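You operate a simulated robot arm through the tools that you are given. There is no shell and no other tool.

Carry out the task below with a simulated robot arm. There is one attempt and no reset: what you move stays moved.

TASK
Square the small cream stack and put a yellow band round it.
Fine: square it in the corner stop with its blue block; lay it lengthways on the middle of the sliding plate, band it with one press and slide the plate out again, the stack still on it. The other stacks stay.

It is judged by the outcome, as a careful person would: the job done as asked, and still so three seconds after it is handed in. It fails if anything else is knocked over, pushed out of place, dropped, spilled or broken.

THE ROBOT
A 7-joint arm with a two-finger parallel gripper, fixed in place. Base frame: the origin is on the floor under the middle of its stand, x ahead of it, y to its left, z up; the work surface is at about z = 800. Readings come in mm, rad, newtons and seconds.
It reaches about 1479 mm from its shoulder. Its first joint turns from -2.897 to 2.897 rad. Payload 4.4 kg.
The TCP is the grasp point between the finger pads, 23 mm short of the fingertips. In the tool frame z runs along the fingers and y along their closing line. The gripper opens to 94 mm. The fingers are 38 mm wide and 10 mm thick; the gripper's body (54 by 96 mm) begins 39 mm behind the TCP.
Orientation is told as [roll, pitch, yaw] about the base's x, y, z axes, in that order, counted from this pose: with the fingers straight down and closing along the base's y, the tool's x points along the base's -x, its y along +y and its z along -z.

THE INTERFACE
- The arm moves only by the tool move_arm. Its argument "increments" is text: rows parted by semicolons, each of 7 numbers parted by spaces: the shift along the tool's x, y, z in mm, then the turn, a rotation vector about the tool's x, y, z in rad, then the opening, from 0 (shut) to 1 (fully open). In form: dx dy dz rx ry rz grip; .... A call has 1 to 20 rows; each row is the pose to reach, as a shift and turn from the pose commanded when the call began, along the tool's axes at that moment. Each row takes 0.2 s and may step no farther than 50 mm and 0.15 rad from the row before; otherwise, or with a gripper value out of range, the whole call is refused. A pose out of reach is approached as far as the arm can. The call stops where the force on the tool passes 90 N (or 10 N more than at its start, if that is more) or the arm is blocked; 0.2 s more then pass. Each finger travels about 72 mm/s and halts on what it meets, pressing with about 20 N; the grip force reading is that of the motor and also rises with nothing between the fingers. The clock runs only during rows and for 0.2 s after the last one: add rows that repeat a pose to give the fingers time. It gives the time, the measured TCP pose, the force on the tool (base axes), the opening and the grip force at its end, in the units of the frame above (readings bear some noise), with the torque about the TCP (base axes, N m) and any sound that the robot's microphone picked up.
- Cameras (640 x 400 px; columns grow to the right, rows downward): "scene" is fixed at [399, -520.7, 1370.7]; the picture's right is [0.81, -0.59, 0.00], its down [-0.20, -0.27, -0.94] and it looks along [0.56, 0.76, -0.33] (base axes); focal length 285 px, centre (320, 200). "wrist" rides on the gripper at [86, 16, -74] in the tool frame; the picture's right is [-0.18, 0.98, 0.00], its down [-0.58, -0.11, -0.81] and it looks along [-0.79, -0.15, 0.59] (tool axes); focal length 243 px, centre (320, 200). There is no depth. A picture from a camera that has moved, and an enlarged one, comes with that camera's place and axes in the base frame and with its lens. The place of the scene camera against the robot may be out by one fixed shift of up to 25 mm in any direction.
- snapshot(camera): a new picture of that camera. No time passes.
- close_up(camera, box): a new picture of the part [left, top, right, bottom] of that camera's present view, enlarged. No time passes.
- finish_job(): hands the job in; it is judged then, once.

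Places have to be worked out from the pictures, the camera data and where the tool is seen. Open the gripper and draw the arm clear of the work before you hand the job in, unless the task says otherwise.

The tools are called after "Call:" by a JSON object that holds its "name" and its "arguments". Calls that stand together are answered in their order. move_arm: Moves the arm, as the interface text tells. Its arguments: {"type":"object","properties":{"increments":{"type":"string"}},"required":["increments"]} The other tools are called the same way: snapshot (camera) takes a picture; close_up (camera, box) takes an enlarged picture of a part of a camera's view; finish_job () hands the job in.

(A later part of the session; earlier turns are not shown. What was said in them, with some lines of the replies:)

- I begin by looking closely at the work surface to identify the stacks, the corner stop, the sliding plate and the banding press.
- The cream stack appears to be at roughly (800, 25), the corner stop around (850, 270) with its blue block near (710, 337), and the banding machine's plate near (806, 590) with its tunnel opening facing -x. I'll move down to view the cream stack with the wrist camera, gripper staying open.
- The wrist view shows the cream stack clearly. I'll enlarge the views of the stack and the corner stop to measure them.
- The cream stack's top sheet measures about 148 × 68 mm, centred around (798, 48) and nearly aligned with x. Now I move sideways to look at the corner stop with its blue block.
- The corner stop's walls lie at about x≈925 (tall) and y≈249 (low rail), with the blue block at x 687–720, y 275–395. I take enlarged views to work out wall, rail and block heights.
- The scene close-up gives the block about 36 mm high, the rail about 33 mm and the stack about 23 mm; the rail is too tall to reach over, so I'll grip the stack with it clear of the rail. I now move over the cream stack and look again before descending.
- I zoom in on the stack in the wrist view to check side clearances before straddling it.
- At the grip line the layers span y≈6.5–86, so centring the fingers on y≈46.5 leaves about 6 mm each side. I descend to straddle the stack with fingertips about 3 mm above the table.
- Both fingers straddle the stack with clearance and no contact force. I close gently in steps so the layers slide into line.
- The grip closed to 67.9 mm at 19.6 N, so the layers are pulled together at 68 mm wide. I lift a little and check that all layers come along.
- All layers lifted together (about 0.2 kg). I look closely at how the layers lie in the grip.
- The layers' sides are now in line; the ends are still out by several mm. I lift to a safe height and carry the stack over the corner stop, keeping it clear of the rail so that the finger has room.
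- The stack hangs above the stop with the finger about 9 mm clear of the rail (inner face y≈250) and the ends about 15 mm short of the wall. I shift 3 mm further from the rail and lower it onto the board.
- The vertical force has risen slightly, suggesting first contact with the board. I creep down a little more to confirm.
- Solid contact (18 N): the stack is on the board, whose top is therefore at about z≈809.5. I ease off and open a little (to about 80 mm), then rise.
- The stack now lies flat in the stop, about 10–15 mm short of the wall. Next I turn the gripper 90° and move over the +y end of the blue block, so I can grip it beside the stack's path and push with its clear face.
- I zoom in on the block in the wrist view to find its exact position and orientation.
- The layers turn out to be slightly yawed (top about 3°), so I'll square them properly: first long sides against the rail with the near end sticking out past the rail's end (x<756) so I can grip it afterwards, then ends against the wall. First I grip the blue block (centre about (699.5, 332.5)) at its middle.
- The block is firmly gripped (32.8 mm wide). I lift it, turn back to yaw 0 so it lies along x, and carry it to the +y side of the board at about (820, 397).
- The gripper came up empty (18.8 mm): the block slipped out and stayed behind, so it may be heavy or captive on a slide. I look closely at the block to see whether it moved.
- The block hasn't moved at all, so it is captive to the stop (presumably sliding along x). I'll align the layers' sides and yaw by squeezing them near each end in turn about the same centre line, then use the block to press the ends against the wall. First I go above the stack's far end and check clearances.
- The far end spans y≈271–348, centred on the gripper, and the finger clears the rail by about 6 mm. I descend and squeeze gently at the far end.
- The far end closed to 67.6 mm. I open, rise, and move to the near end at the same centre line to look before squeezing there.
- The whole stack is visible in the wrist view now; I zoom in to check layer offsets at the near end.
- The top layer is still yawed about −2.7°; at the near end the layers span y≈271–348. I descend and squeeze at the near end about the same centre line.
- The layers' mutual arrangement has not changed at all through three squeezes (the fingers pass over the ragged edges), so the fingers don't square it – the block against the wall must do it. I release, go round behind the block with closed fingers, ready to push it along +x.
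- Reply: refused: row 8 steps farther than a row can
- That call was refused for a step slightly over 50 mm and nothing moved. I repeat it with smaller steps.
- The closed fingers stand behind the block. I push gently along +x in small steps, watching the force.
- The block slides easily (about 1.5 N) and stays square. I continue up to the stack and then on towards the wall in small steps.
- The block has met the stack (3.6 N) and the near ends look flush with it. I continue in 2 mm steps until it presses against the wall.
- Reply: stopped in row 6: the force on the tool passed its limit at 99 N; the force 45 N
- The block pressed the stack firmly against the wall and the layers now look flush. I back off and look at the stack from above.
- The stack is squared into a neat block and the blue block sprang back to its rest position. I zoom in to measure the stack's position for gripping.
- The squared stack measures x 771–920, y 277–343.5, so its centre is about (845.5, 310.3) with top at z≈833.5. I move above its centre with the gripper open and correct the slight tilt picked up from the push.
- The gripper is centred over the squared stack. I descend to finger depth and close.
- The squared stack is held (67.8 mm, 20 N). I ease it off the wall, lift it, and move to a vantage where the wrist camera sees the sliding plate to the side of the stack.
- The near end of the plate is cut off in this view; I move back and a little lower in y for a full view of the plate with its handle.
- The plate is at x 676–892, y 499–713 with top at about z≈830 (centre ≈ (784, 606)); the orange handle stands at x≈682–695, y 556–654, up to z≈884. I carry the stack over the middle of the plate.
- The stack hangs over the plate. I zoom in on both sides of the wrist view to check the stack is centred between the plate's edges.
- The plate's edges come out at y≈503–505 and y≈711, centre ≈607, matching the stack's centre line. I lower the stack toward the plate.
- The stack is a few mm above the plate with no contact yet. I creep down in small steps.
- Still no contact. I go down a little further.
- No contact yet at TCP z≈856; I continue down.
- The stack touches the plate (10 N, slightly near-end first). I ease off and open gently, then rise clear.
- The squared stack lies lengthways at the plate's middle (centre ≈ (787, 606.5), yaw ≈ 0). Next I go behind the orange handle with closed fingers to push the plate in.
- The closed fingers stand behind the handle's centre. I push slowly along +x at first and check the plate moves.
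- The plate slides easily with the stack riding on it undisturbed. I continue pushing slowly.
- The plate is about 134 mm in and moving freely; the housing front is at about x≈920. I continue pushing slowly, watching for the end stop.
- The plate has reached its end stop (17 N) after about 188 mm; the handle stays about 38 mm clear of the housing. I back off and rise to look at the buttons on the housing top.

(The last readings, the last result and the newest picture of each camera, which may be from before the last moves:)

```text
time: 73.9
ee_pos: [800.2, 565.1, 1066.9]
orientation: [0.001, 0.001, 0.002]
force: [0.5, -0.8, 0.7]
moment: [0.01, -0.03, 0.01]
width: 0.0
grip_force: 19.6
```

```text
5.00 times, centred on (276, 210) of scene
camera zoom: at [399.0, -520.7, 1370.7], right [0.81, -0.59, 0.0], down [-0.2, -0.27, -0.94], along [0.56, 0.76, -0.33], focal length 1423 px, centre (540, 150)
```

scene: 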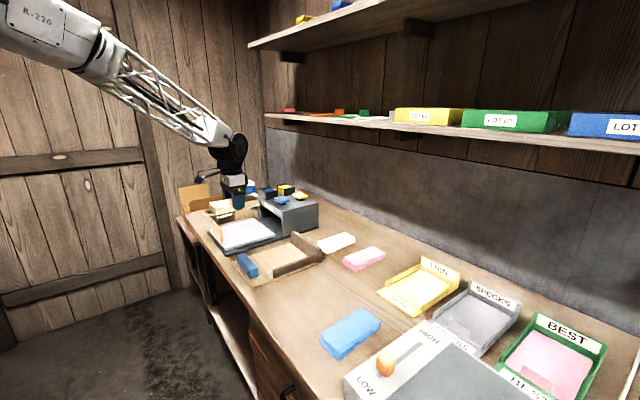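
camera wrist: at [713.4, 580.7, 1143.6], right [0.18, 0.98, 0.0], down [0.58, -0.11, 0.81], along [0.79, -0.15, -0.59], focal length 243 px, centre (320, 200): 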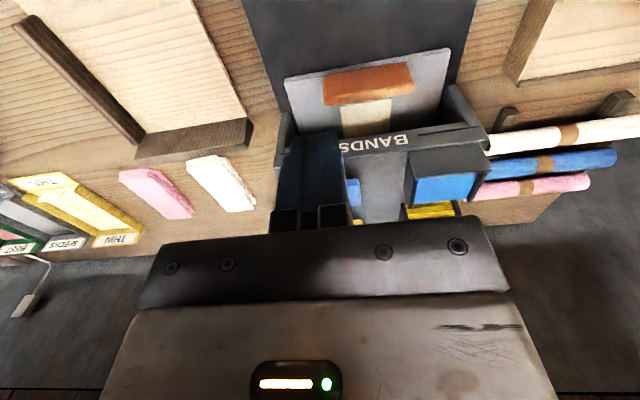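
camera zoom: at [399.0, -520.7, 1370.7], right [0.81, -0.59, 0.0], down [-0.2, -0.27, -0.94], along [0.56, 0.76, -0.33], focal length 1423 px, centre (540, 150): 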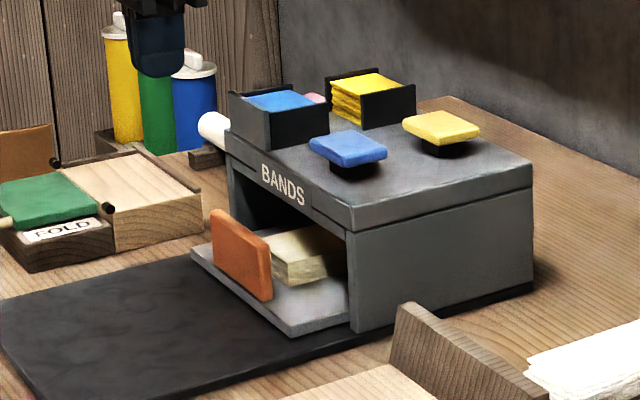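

The buttons are hidden behind the fingers in this view. I move to the side and slightly higher so the wrist camera can see the yellow button.

Call:
{"name": "move_arm", "arguments": {"increments": "-26 -28 -14 0 0 0 0; -53 -56 -28 0 0 0 0; -80 -85 -43 0 0 0 0; -80 -85 -43 0 0 0 0"}}

Call:
{"name": "snapshot", "arguments": {"camera": "wrist"}}

Call:
{"name": "close_up", "arguments": {"camera": "wrist", "box": [340, 80, 580, 230]}}

```text
time: 74.9
ee_pos: [880.8, 479.7, 1110.8]
orientation: [-0.001, 0.0, -0.001]
force: [-0.3, 0.4, 0.7]
moment: [0.0, 0.0, 0.02]
width: 0.1
grip_force: 20.3
```

```text
taken
camera wrist: at [794.5, 495.3, 1186.5], right [0.18, 0.98, 0.0], down [0.58, -0.11, 0.81], along [0.79, -0.15, -0.59], focal length 243 px, centre (320, 200)
```

wrist: 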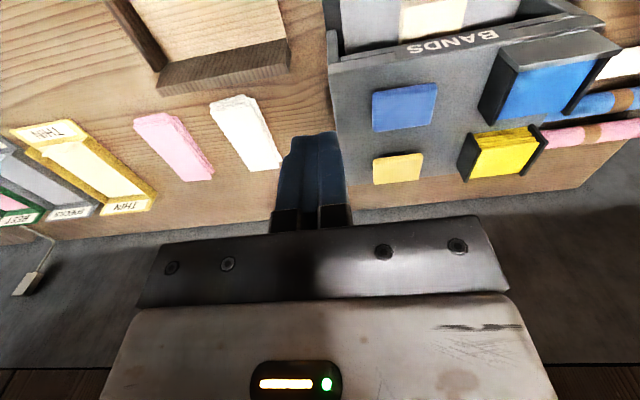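

```text
2.67 times, centred on (460, 155) of wrist
camera zoom: at [794.5, 495.3, 1186.5], right [0.18, 0.98, 0.0], down [0.58, -0.11, 0.81], along [0.79, -0.15, -0.59], focal length 647 px, centre (-53, 320)
```

zoom: 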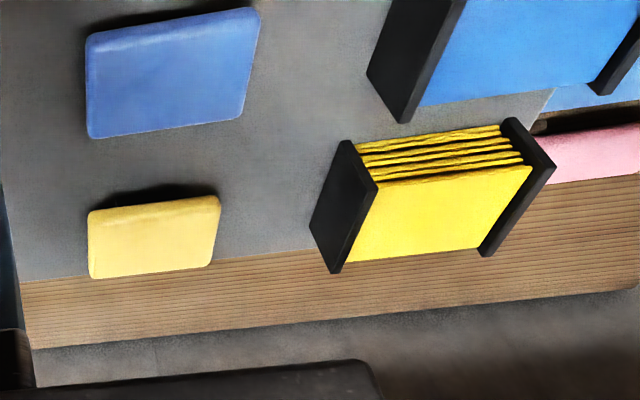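

The yellow button measures about 52 × 60 mm, centred near (1060, 556) with top around z≈945–955. I move over it at a safe height, watching the shelf clearance.

Call:
{"name": "move_arm", "arguments": {"increments": "-40 17 0 0 0 0 0; -80 34 10 0 0 0 0; -120 51 25 0 0 0 0; -150 66 45 0 0 0 0; -179.7 76.3 65 0 0 0 0; -179.7 76.3 65 0 0 0 0"}}

Call:
{"name": "snapshot", "arguments": {"camera": "scene"}}

Call:
{"name": "snapshot", "arguments": {"camera": "wrist"}}

Call:
{"name": "close_up", "arguments": {"camera": "scene", "box": [244, 140, 340, 200]}}

```text
time: 76.3
ee_pos: [1060.5, 555.5, 1044.4]
orientation: [0.0, 0.0, 0.001]
force: [0.7, 0.7, 0.1]
moment: [0.01, 0.02, 0.01]
width: 0.0
grip_force: 19.8
```

```text
taken
```

scene: 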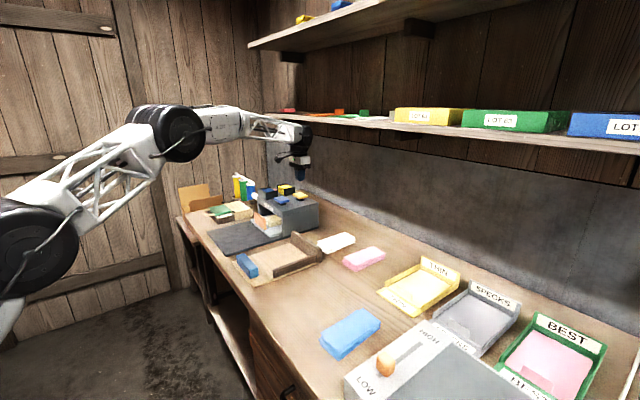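

```text
taken
camera wrist: at [973.7, 571.7, 1121.4], right [0.18, 0.98, 0.0], down [0.58, -0.11, 0.81], along [0.79, -0.15, -0.59], focal length 243 px, centre (320, 200)
```

wrist: 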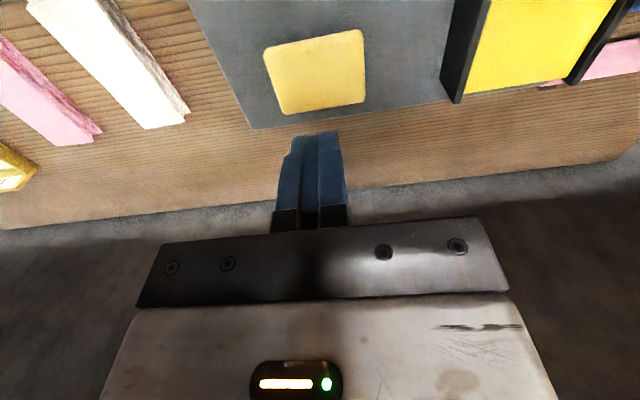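

```text
6.67 times, centred on (292, 170) of scene
camera zoom: at [399.0, -520.7, 1370.7], right [0.81, -0.59, 0.0], down [-0.2, -0.27, -0.94], along [0.56, 0.76, -0.33], focal length 1898 px, centre (507, 400)
```

zoom: 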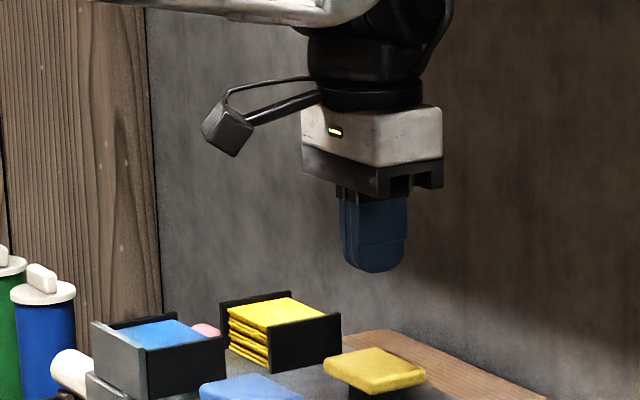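

Triangulating the two views puts the yellow button's top at z≈954, centred (1055, 556). I shift to its centre and descend to just above it.

Call:
{"name": "move_arm", "arguments": {"increments": "5.5 0.5 20 0 0 0 0; 5.5 0.5 45 0 0 0 0; 5.5 0.5 58 0 0 0 0; 5.5 0.5 58 0 0 0 0"}}

Call:
{"name": "close_up", "arguments": {"camera": "scene", "box": [260, 160, 340, 210]}}

Call:
{"name": "snapshot", "arguments": {"camera": "wrist"}}

```text
time: 77.3
ee_pos: [1055.3, 554.9, 989.2]
orientation: [0.0, 0.0, 0.002]
force: [0.3, -0.5, 0.3]
moment: [-0.01, 0.0, 0.01]
width: 0.1
grip_force: 19.9
```

```text
8.00 times, centred on (300, 185) of scene
camera zoom: at [399.0, -520.7, 1370.7], right [0.81, -0.59, 0.0], down [-0.2, -0.27, -0.94], along [0.56, 0.76, -0.33], focal length 2277 px, centre (480, 320)
```

zoom: 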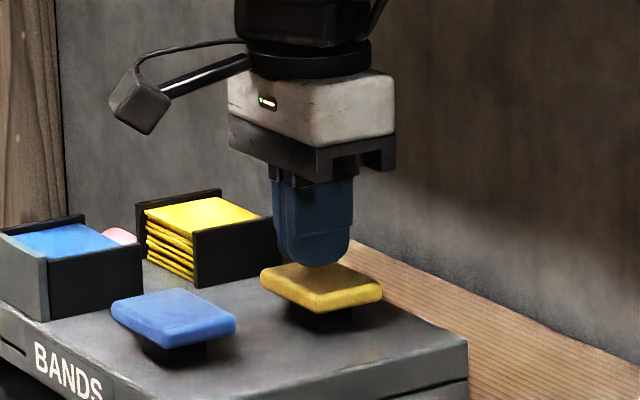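

```text
taken
camera wrist: at [967.6, 572.1, 1063.8], right [0.18, 0.98, 0.0], down [0.58, -0.11, 0.81], along [0.79, -0.15, -0.59], focal length 243 px, centre (320, 200)
```

wrist: 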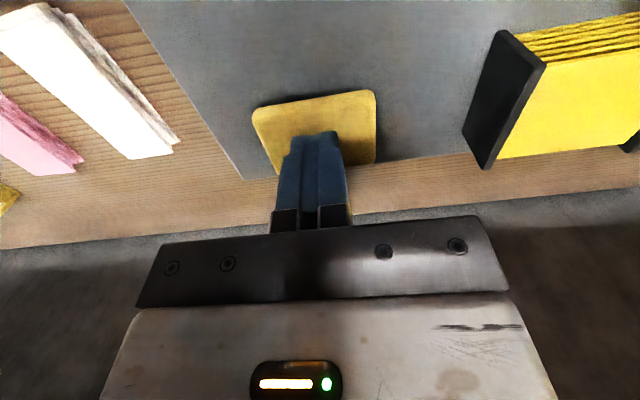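

The fingertips are centred just above the yellow button. I press down slowly in one continuous motion, watching force and sound.

Call:
{"name": "move_arm", "arguments": {"increments": "0 0 3 0 0 0 0; 0 0 6 0 0 0 0; 0 0 8 0 0 0 0; 0 0 9.5 0 0 0 0; 0 0 11 0 0 0 0; 0 0 12.5 0 0 0 0"}}

```text
time: 78.7
ee_pos: [1055.2, 556.9, 974.5]
orientation: [-0.001, -0.002, 0.001]
force: [0.0, 1.4, 1.0]
moment: [0.0, 0.03, -0.02]
width: 0.2
grip_force: 20.0
```

No clear contact yet at TCP z≈975. I keep going down steadily in 1 mm steps.

Call:
{"name": "move_arm", "arguments": {"increments": "0 0 1 0 0 0 0; 0 0 2 0 0 0 0; 0 0 3 0 0 0 0; 0 0 4 0 0 0 0"}}

```text
time: 79.7
ee_pos: [1054.9, 556.3, 972.3]
orientation: [0.001, 0.0, 0.001]
force: [1.3, 1.3, 3.5]
moment: [0.0, 0.07, -0.06]
width: 0.1
grip_force: 20.2
heard: click
```

A click was heard: the press has registered. I now lift straight off and look at the machine.

Call:
{"name": "move_arm", "arguments": {"increments": "0 0 -10 0 0 0 0; 0 0 -30 0 0 0 0; 0 0 -60 0 0 0 0; 40 0 -80 0 0 0 0; 80 0 -90 0 0 0 0; 120 0 -95 0 0 0 0; 160 5 -95 0 0 0 0; 200 10 -95 0 0 0 0; 240 20 -95 0 0 0 0; 255 20 -95 0 0 0 0"}}

Call:
{"name": "snapshot", "arguments": {"camera": "wrist"}}

Call:
{"name": "close_up", "arguments": {"camera": "scene", "box": [212, 170, 340, 250]}}

```text
time: 81.9
ee_pos: [800.0, 576.9, 1063.9]
orientation: [0.0, -0.001, 0.002]
force: [0.3, 0.7, -0.9]
moment: [0.01, 0.01, 0.04]
width: 0.3
grip_force: 20.0
```

```text
taken
camera wrist: at [711.8, 592.5, 1140.9], right [0.18, 0.98, 0.0], down [0.58, -0.11, 0.81], along [0.79, -0.15, -0.59], focal length 243 px, centre (320, 200)
```

wrist: 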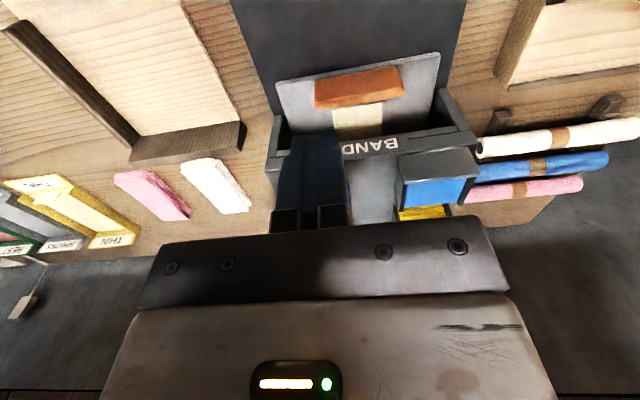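

```text
5.00 times, centred on (276, 210) of scene
camera zoom: at [399.0, -520.7, 1370.7], right [0.81, -0.59, 0.0], down [-0.2, -0.27, -0.94], along [0.56, 0.76, -0.33], focal length 1423 px, centre (540, 150)
```

zoom: 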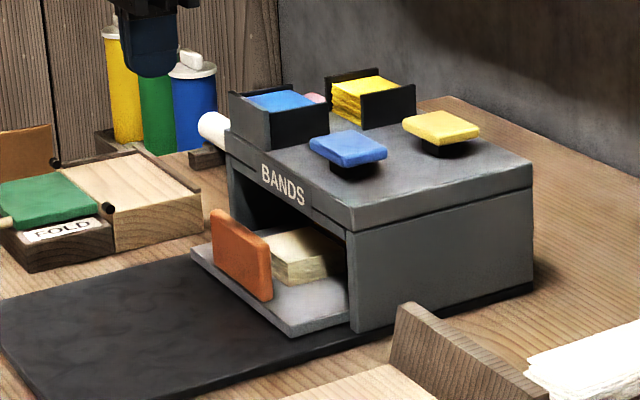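

The press is done. To pull the plate out I'll hook the handle from inside with the +x finger of a wide-open gripper turned 90°, keeping the gripper body clear of the housing. I rotate and move above the handle.

Call:
{"name": "move_arm", "arguments": {"increments": "-4 2.5 0 0 0 0.1428 0.2; -8 5 0 0 0 0.2856 0.4; -12 7.5 0 0 0 0.4284 0.6; -16 10 0 0 0 0.5712 0.85; -20 12.5 0 0 0 0.714 0.85; -24 15 0 0 0 0.8568 0.85; -28 17.5 0 0 0 0.9996 0.85; -32 20 0 0 0 1.1424 0.85; -36 22.5 0 0 0 1.2852 0.85; -41 25 0 0 0 1.428 0.85; -46 28 0 0 0 1.5708 0.85; -46 28 30 0 0 1.5708 0.85; -46 28 70 0 0 1.5708 0.85; -46 28 110 0 0 1.5708 0.85; -46 28 110 0 0 1.5708 0.85"}}

Call:
{"name": "snapshot", "arguments": {"camera": "wrist"}}

Call:
{"name": "close_up", "arguments": {"camera": "scene", "box": [212, 170, 340, 250]}}

```text
time: 85.1
ee_pos: [846.4, 604.0, 955.6]
orientation: [0.003, 0.0, -1.57]
force: [0.0, -0.2, -0.3]
moment: [-0.02, 0.02, 0.0]
width: 79.9
grip_force: 0.0
```

```text
taken
camera wrist: at [861.2, 690.4, 1031.6], right [0.98, -0.18, 0.0], down [-0.11, -0.58, 0.81], along [-0.15, -0.79, -0.59], focal length 243 px, centre (320, 200)
```

wrist: 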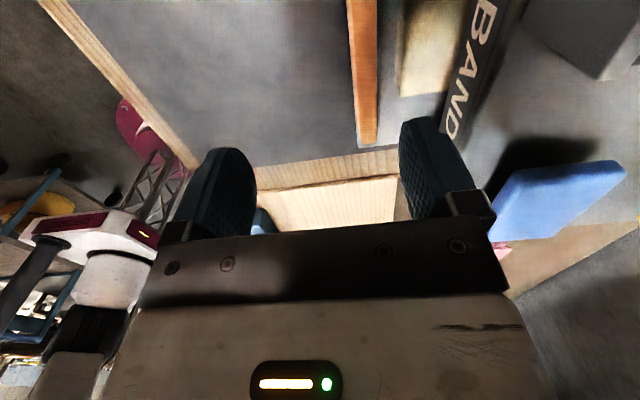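

```text
5.00 times, centred on (276, 210) of scene
camera zoom: at [399.0, -520.7, 1370.7], right [0.81, -0.59, 0.0], down [-0.2, -0.27, -0.94], along [0.56, 0.76, -0.33], focal length 1423 px, centre (540, 150)
```

zoom: 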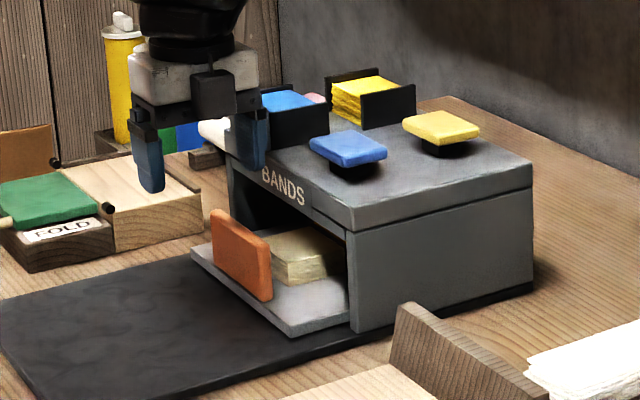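

I zoom into the wrist view to measure the handle, the gap to the housing and the stack's near end.

Call:
{"name": "close_up", "arguments": {"camera": "wrist", "box": [320, 0, 520, 160]}}

```text
2.50 times, centred on (420, 80) of wrist
camera zoom: at [861.2, 690.4, 1031.6], right [0.98, -0.18, 0.0], down [-0.11, -0.58, 0.81], along [-0.15, -0.79, -0.59], focal length 606 px, centre (70, 500)
```

zoom: 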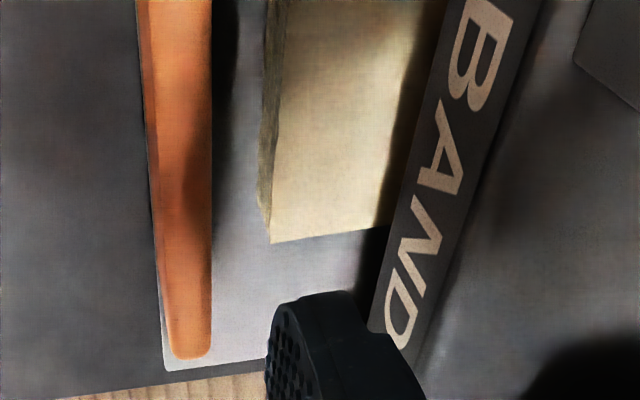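

The handle spans x 870–881, the stack's near end is at x≈904 and the housing front at x≈922, so the +x finger (886–896) fits in between. I lower it to hook behind the handle, tips staying just above the stack's top level.

Call:
{"name": "move_arm", "arguments": {"increments": "0 0 25 0 0 0 0.85; 0 0 50 0 0 0 0.85; 0 0 66 0 0 0 0.85; 0 0 75 0 0 0 0.85; 0 0 75 0 0 0 0.85"}}

Call:
{"name": "snapshot", "arguments": {"camera": "wrist"}}

Call:
{"name": "close_up", "arguments": {"camera": "scene", "box": [228, 180, 324, 240]}}

```text
time: 86.3
ee_pos: [846.5, 605.0, 880.9]
orientation: [0.001, 0.001, -1.57]
force: [-0.1, 0.5, -0.8]
moment: [-0.01, 0.02, 0.02]
width: 79.9
grip_force: 0.2
```

```text
taken
camera wrist: at [862.0, 690.8, 956.4], right [0.98, -0.18, 0.0], down [-0.11, -0.58, 0.81], along [-0.15, -0.79, -0.59], focal length 243 px, centre (320, 200)
```

wrist: 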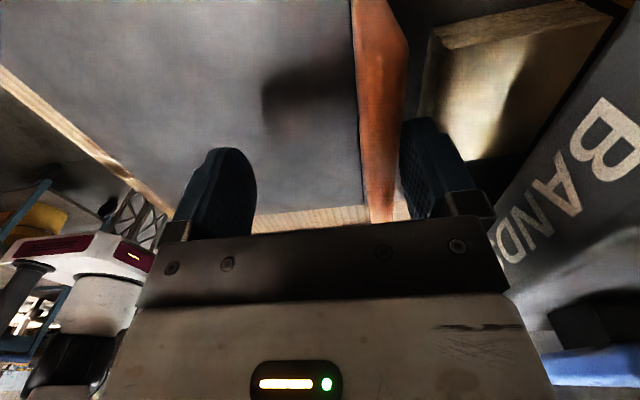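

```text
6.67 times, centred on (276, 210) of scene
camera zoom: at [399.0, -520.7, 1370.7], right [0.81, -0.59, 0.0], down [-0.2, -0.27, -0.94], along [0.56, 0.76, -0.33], focal length 1898 px, centre (613, 133)
```

zoom: 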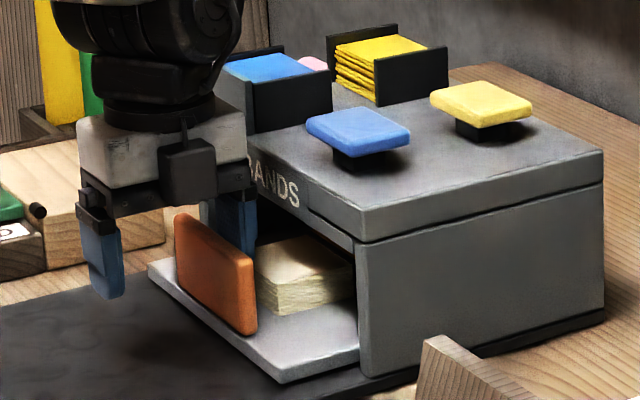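

The +x finger is behind the handle with everything clear. I pull the plate out slowly along −x.

Call:
{"name": "move_arm", "arguments": {"increments": "0 -2.5 0 0 0 0 0.85; 0 -5 0 0 0 0 0.85; 0 -7.5 0 0 0 0 0.85; 0 -11 0 0 0 0 0.85; 0 -15 0 0 0 0 0.85; 0 -20 0 0 0 0 0.85; 0 -26 0 0 0 0 0.85; 0 -32 0 0 0 0 0.85; 0 -38 0 0 0 0 0.85; 0 -44 0 0 0 0 0.85; 0 -50 0 0 0 0 0.85; 0 -56 0 0 0 0 0.85; 0 -62 0 0 0 0 0.85; 0 -68 0 0 0 0 0.85; 0 -74 0 0 0 0 0.85; 0 -80 0 0 0 0 0.85; 0 -85 0 0 0 0 0.85; 0 -88 0 0 0 0 0.85; 0 -90 0 0 0 0 0.85"}}

Call:
{"name": "close_up", "arguments": {"camera": "scene", "box": [204, 180, 332, 260]}}

```text
time: 90.3
ee_pos: [756.1, 604.8, 881.2]
orientation: [-0.001, -0.001, -1.569]
force: [0.9, 0.3, -0.2]
moment: [0.03, 0.01, -0.09]
width: 80.5
grip_force: 0.4
```

```text
5.00 times, centred on (268, 220) of scene
camera zoom: at [399.0, -520.7, 1370.7], right [0.81, -0.59, 0.0], down [-0.2, -0.27, -0.94], along [0.56, 0.76, -0.33], focal length 1423 px, centre (580, 100)
```

zoom: 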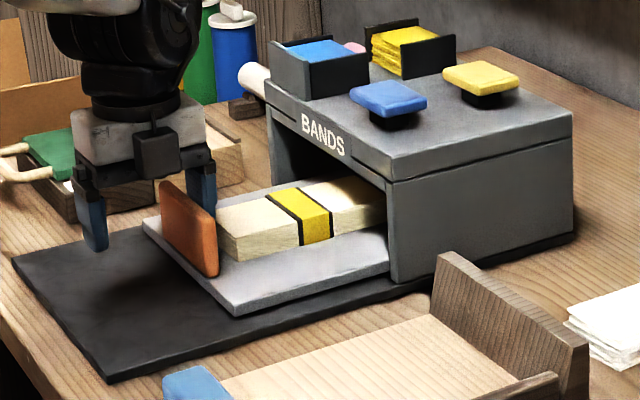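

The yellow band is round the middle of the stack. I keep pulling the plate slowly out to its original position.

Call:
{"name": "move_arm", "arguments": {"increments": "0 -4 0 0 0 0 0.85; 0 -10 0 0 0 0 0.85; 0 -16 0 0 0 0 0.85; 0 -22 0 0 0 0 0.85; 0 -28 0 0 0 0 0.85; 0 -34 0 0 0 0 0.85; 0 -40 0 0 0 0 0.85; 0 -46 0 0 0 0 0.85; 0 -52 0 0 0 0 0.85; 0 -58 0 0 0 0 0.85; 0 -64 0 0 0 0 0.85; 0 -70 0 0 0 0 0.85; 0 -76 0 0 0 0 0.85; 0 -82 0 0 0 0 0.85; 0 -88 0 0 0 0 0.85; 0 -93 0 0 0 0 0.85; 0 -96 0 0 0 0 0.85; 0 -98 0 0 0 0 0.85"}}

Call:
{"name": "close_up", "arguments": {"camera": "scene", "box": [188, 180, 316, 260]}}

```text
time: 94.1
ee_pos: [658.3, 604.3, 881.1]
orientation: [0.004, -0.001, -1.569]
force: [1.0, -1.0, 0.9]
moment: [0.01, -0.06, -0.03]
width: 80.3
grip_force: 0.8
```

```text
5.00 times, centred on (252, 220) of scene
camera zoom: at [399.0, -520.7, 1370.7], right [0.81, -0.59, 0.0], down [-0.2, -0.27, -0.94], along [0.56, 0.76, -0.33], focal length 1423 px, centre (660, 100)
```

zoom: 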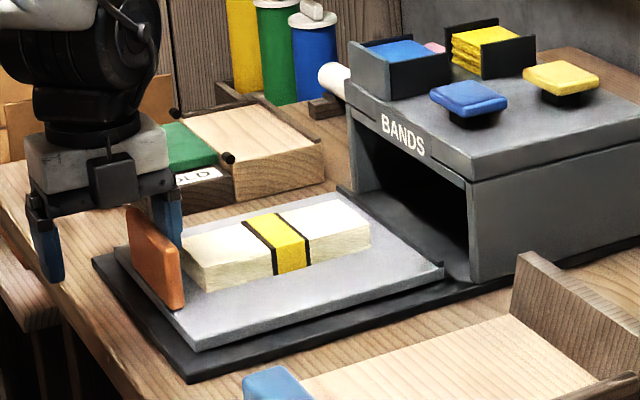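

The plate is nearly out – about 5 mm short of its original position. I pull the rest gently to the end stop.

Call:
{"name": "move_arm", "arguments": {"increments": "0 -2 0 0 0 0 0.85; 0 -4 0 0 0 0 0.85; 0 -5.5 0 0 0 0 0.85; 0 -6.5 0 0 0 0 0.85; 0 -6.5 0 0 0 0 0.85"}}

Call:
{"name": "close_up", "arguments": {"camera": "scene", "box": [188, 180, 316, 260]}}

```text
time: 95.3
ee_pos: [650.8, 605.7, 881.2]
orientation: [0.002, 0.001, -1.57]
force: [6.2, -0.7, 0.7]
moment: [0.06, -0.03, -0.18]
width: 82.6
grip_force: 2.7
```

```text
5.00 times, centred on (252, 220) of scene
camera zoom: at [399.0, -520.7, 1370.7], right [0.81, -0.59, 0.0], down [-0.2, -0.27, -0.94], along [0.56, 0.76, -0.33], focal length 1423 px, centre (660, 100)
```

zoom: 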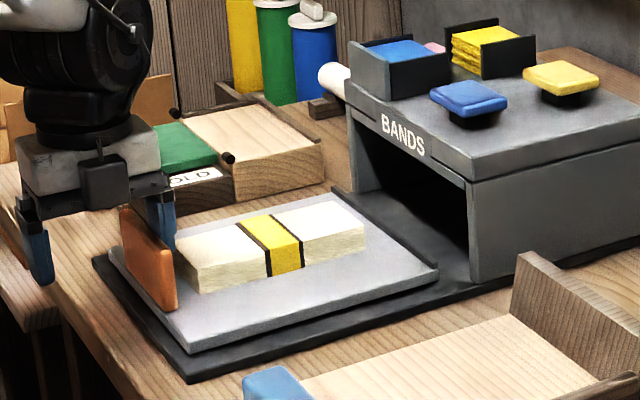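

The plate is fully out at its stop (6 N) with the banded stack still on it. I unhook slightly, lift straight up and draw away.

Call:
{"name": "move_arm", "arguments": {"increments": "0 2 0 0 0 0 0.85; 0 4 0 0 0 0 0.85; 0 4 -20 0 0 0 0.85; 0 4 -60 0 0 0 0.85; 0 4 -105 0 0 0 0.85; 0 4 -150 0 0 0 0.85; -40 4 -170 0 0 0 0.85; -80 4 -180 0 0 0 0.85; -120 4 -190 0 0 0 0.9; -160 4 -200 0 0 0 1; -200 4 -210 0 0 0 1; -240 4 -220 0 0 0 1; -240 4 -220 0 0 0 1"}}

Call:
{"name": "snapshot", "arguments": {"camera": "scene"}}

Call:
{"name": "close_up", "arguments": {"camera": "scene", "box": [188, 180, 316, 260]}}

Call:
{"name": "snapshot", "arguments": {"camera": "wrist"}}

```text
time: 98.1
ee_pos: [654.7, 364.6, 1101.3]
orientation: [0.0, 0.0, -1.568]
force: [0.3, 0.3, -0.7]
moment: [0.02, -0.02, 0.0]
width: 93.8
grip_force: 0.0
```

```text
taken
```

scene: 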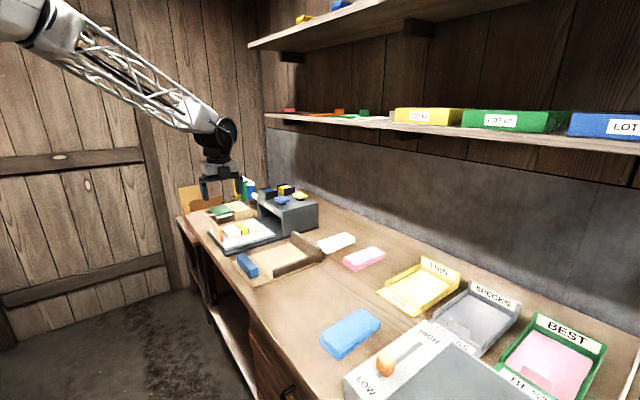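

```text
5.00 times, centred on (252, 220) of scene
camera zoom: at [399.0, -520.7, 1370.7], right [0.81, -0.59, 0.0], down [-0.2, -0.27, -0.94], along [0.56, 0.76, -0.33], focal length 1423 px, centre (660, 100)
```

zoom: 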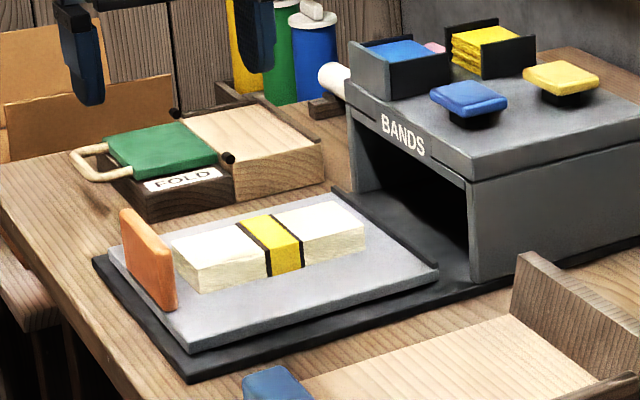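

```text
taken
camera wrist: at [670.4, 451.0, 1176.5], right [0.98, -0.18, 0.0], down [-0.11, -0.58, 0.81], along [-0.15, -0.79, -0.59], focal length 243 px, centre (320, 200)
```

wrist: 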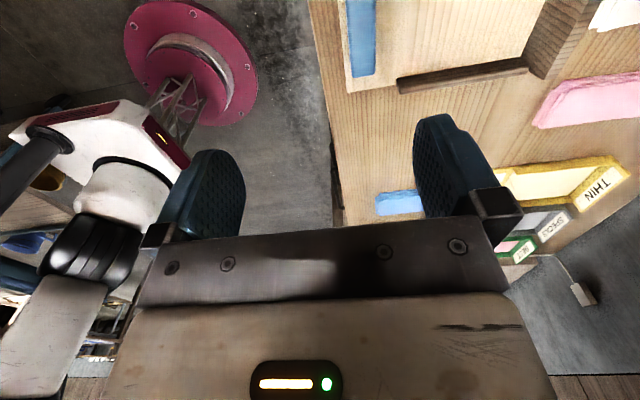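

The plate is fully out with the squared, yellow-banded stack on it. The blue, pink and white stacks are where they started, and the blue block is back at rest. The gripper is open and the arm is clear, so I hand the job in.

Call:
{"name": "finish_job", "arguments": {}}

```text
The job is handed in.
```

The small cream stack is squared, has one yellow band round its middle, and is lying lengthways on the sliding plate. The plate is fully out again with the stack still on it.

- **Squaring:** The stack was squared in the corner stop by pressing the blue block against its end until all the layers sat flush. I left it clear of the stop's side rail so the gripper could pick it up again. The block couldn't be lifted out; it slides along the stop and returned to its rest position afterwards. The push against the wall briefly peaked at 99 N, over the 90 N stop limit, so the arm stopped itself. I saw no damage in the pictures afterwards.
- **Banding:** I pressed the yellow button once and heard a single click. The pictures show one yellow band.
- **The rest:** The blue, pink and white stacks are where they were at the start. The gripper is open and the arm is clear of the work.
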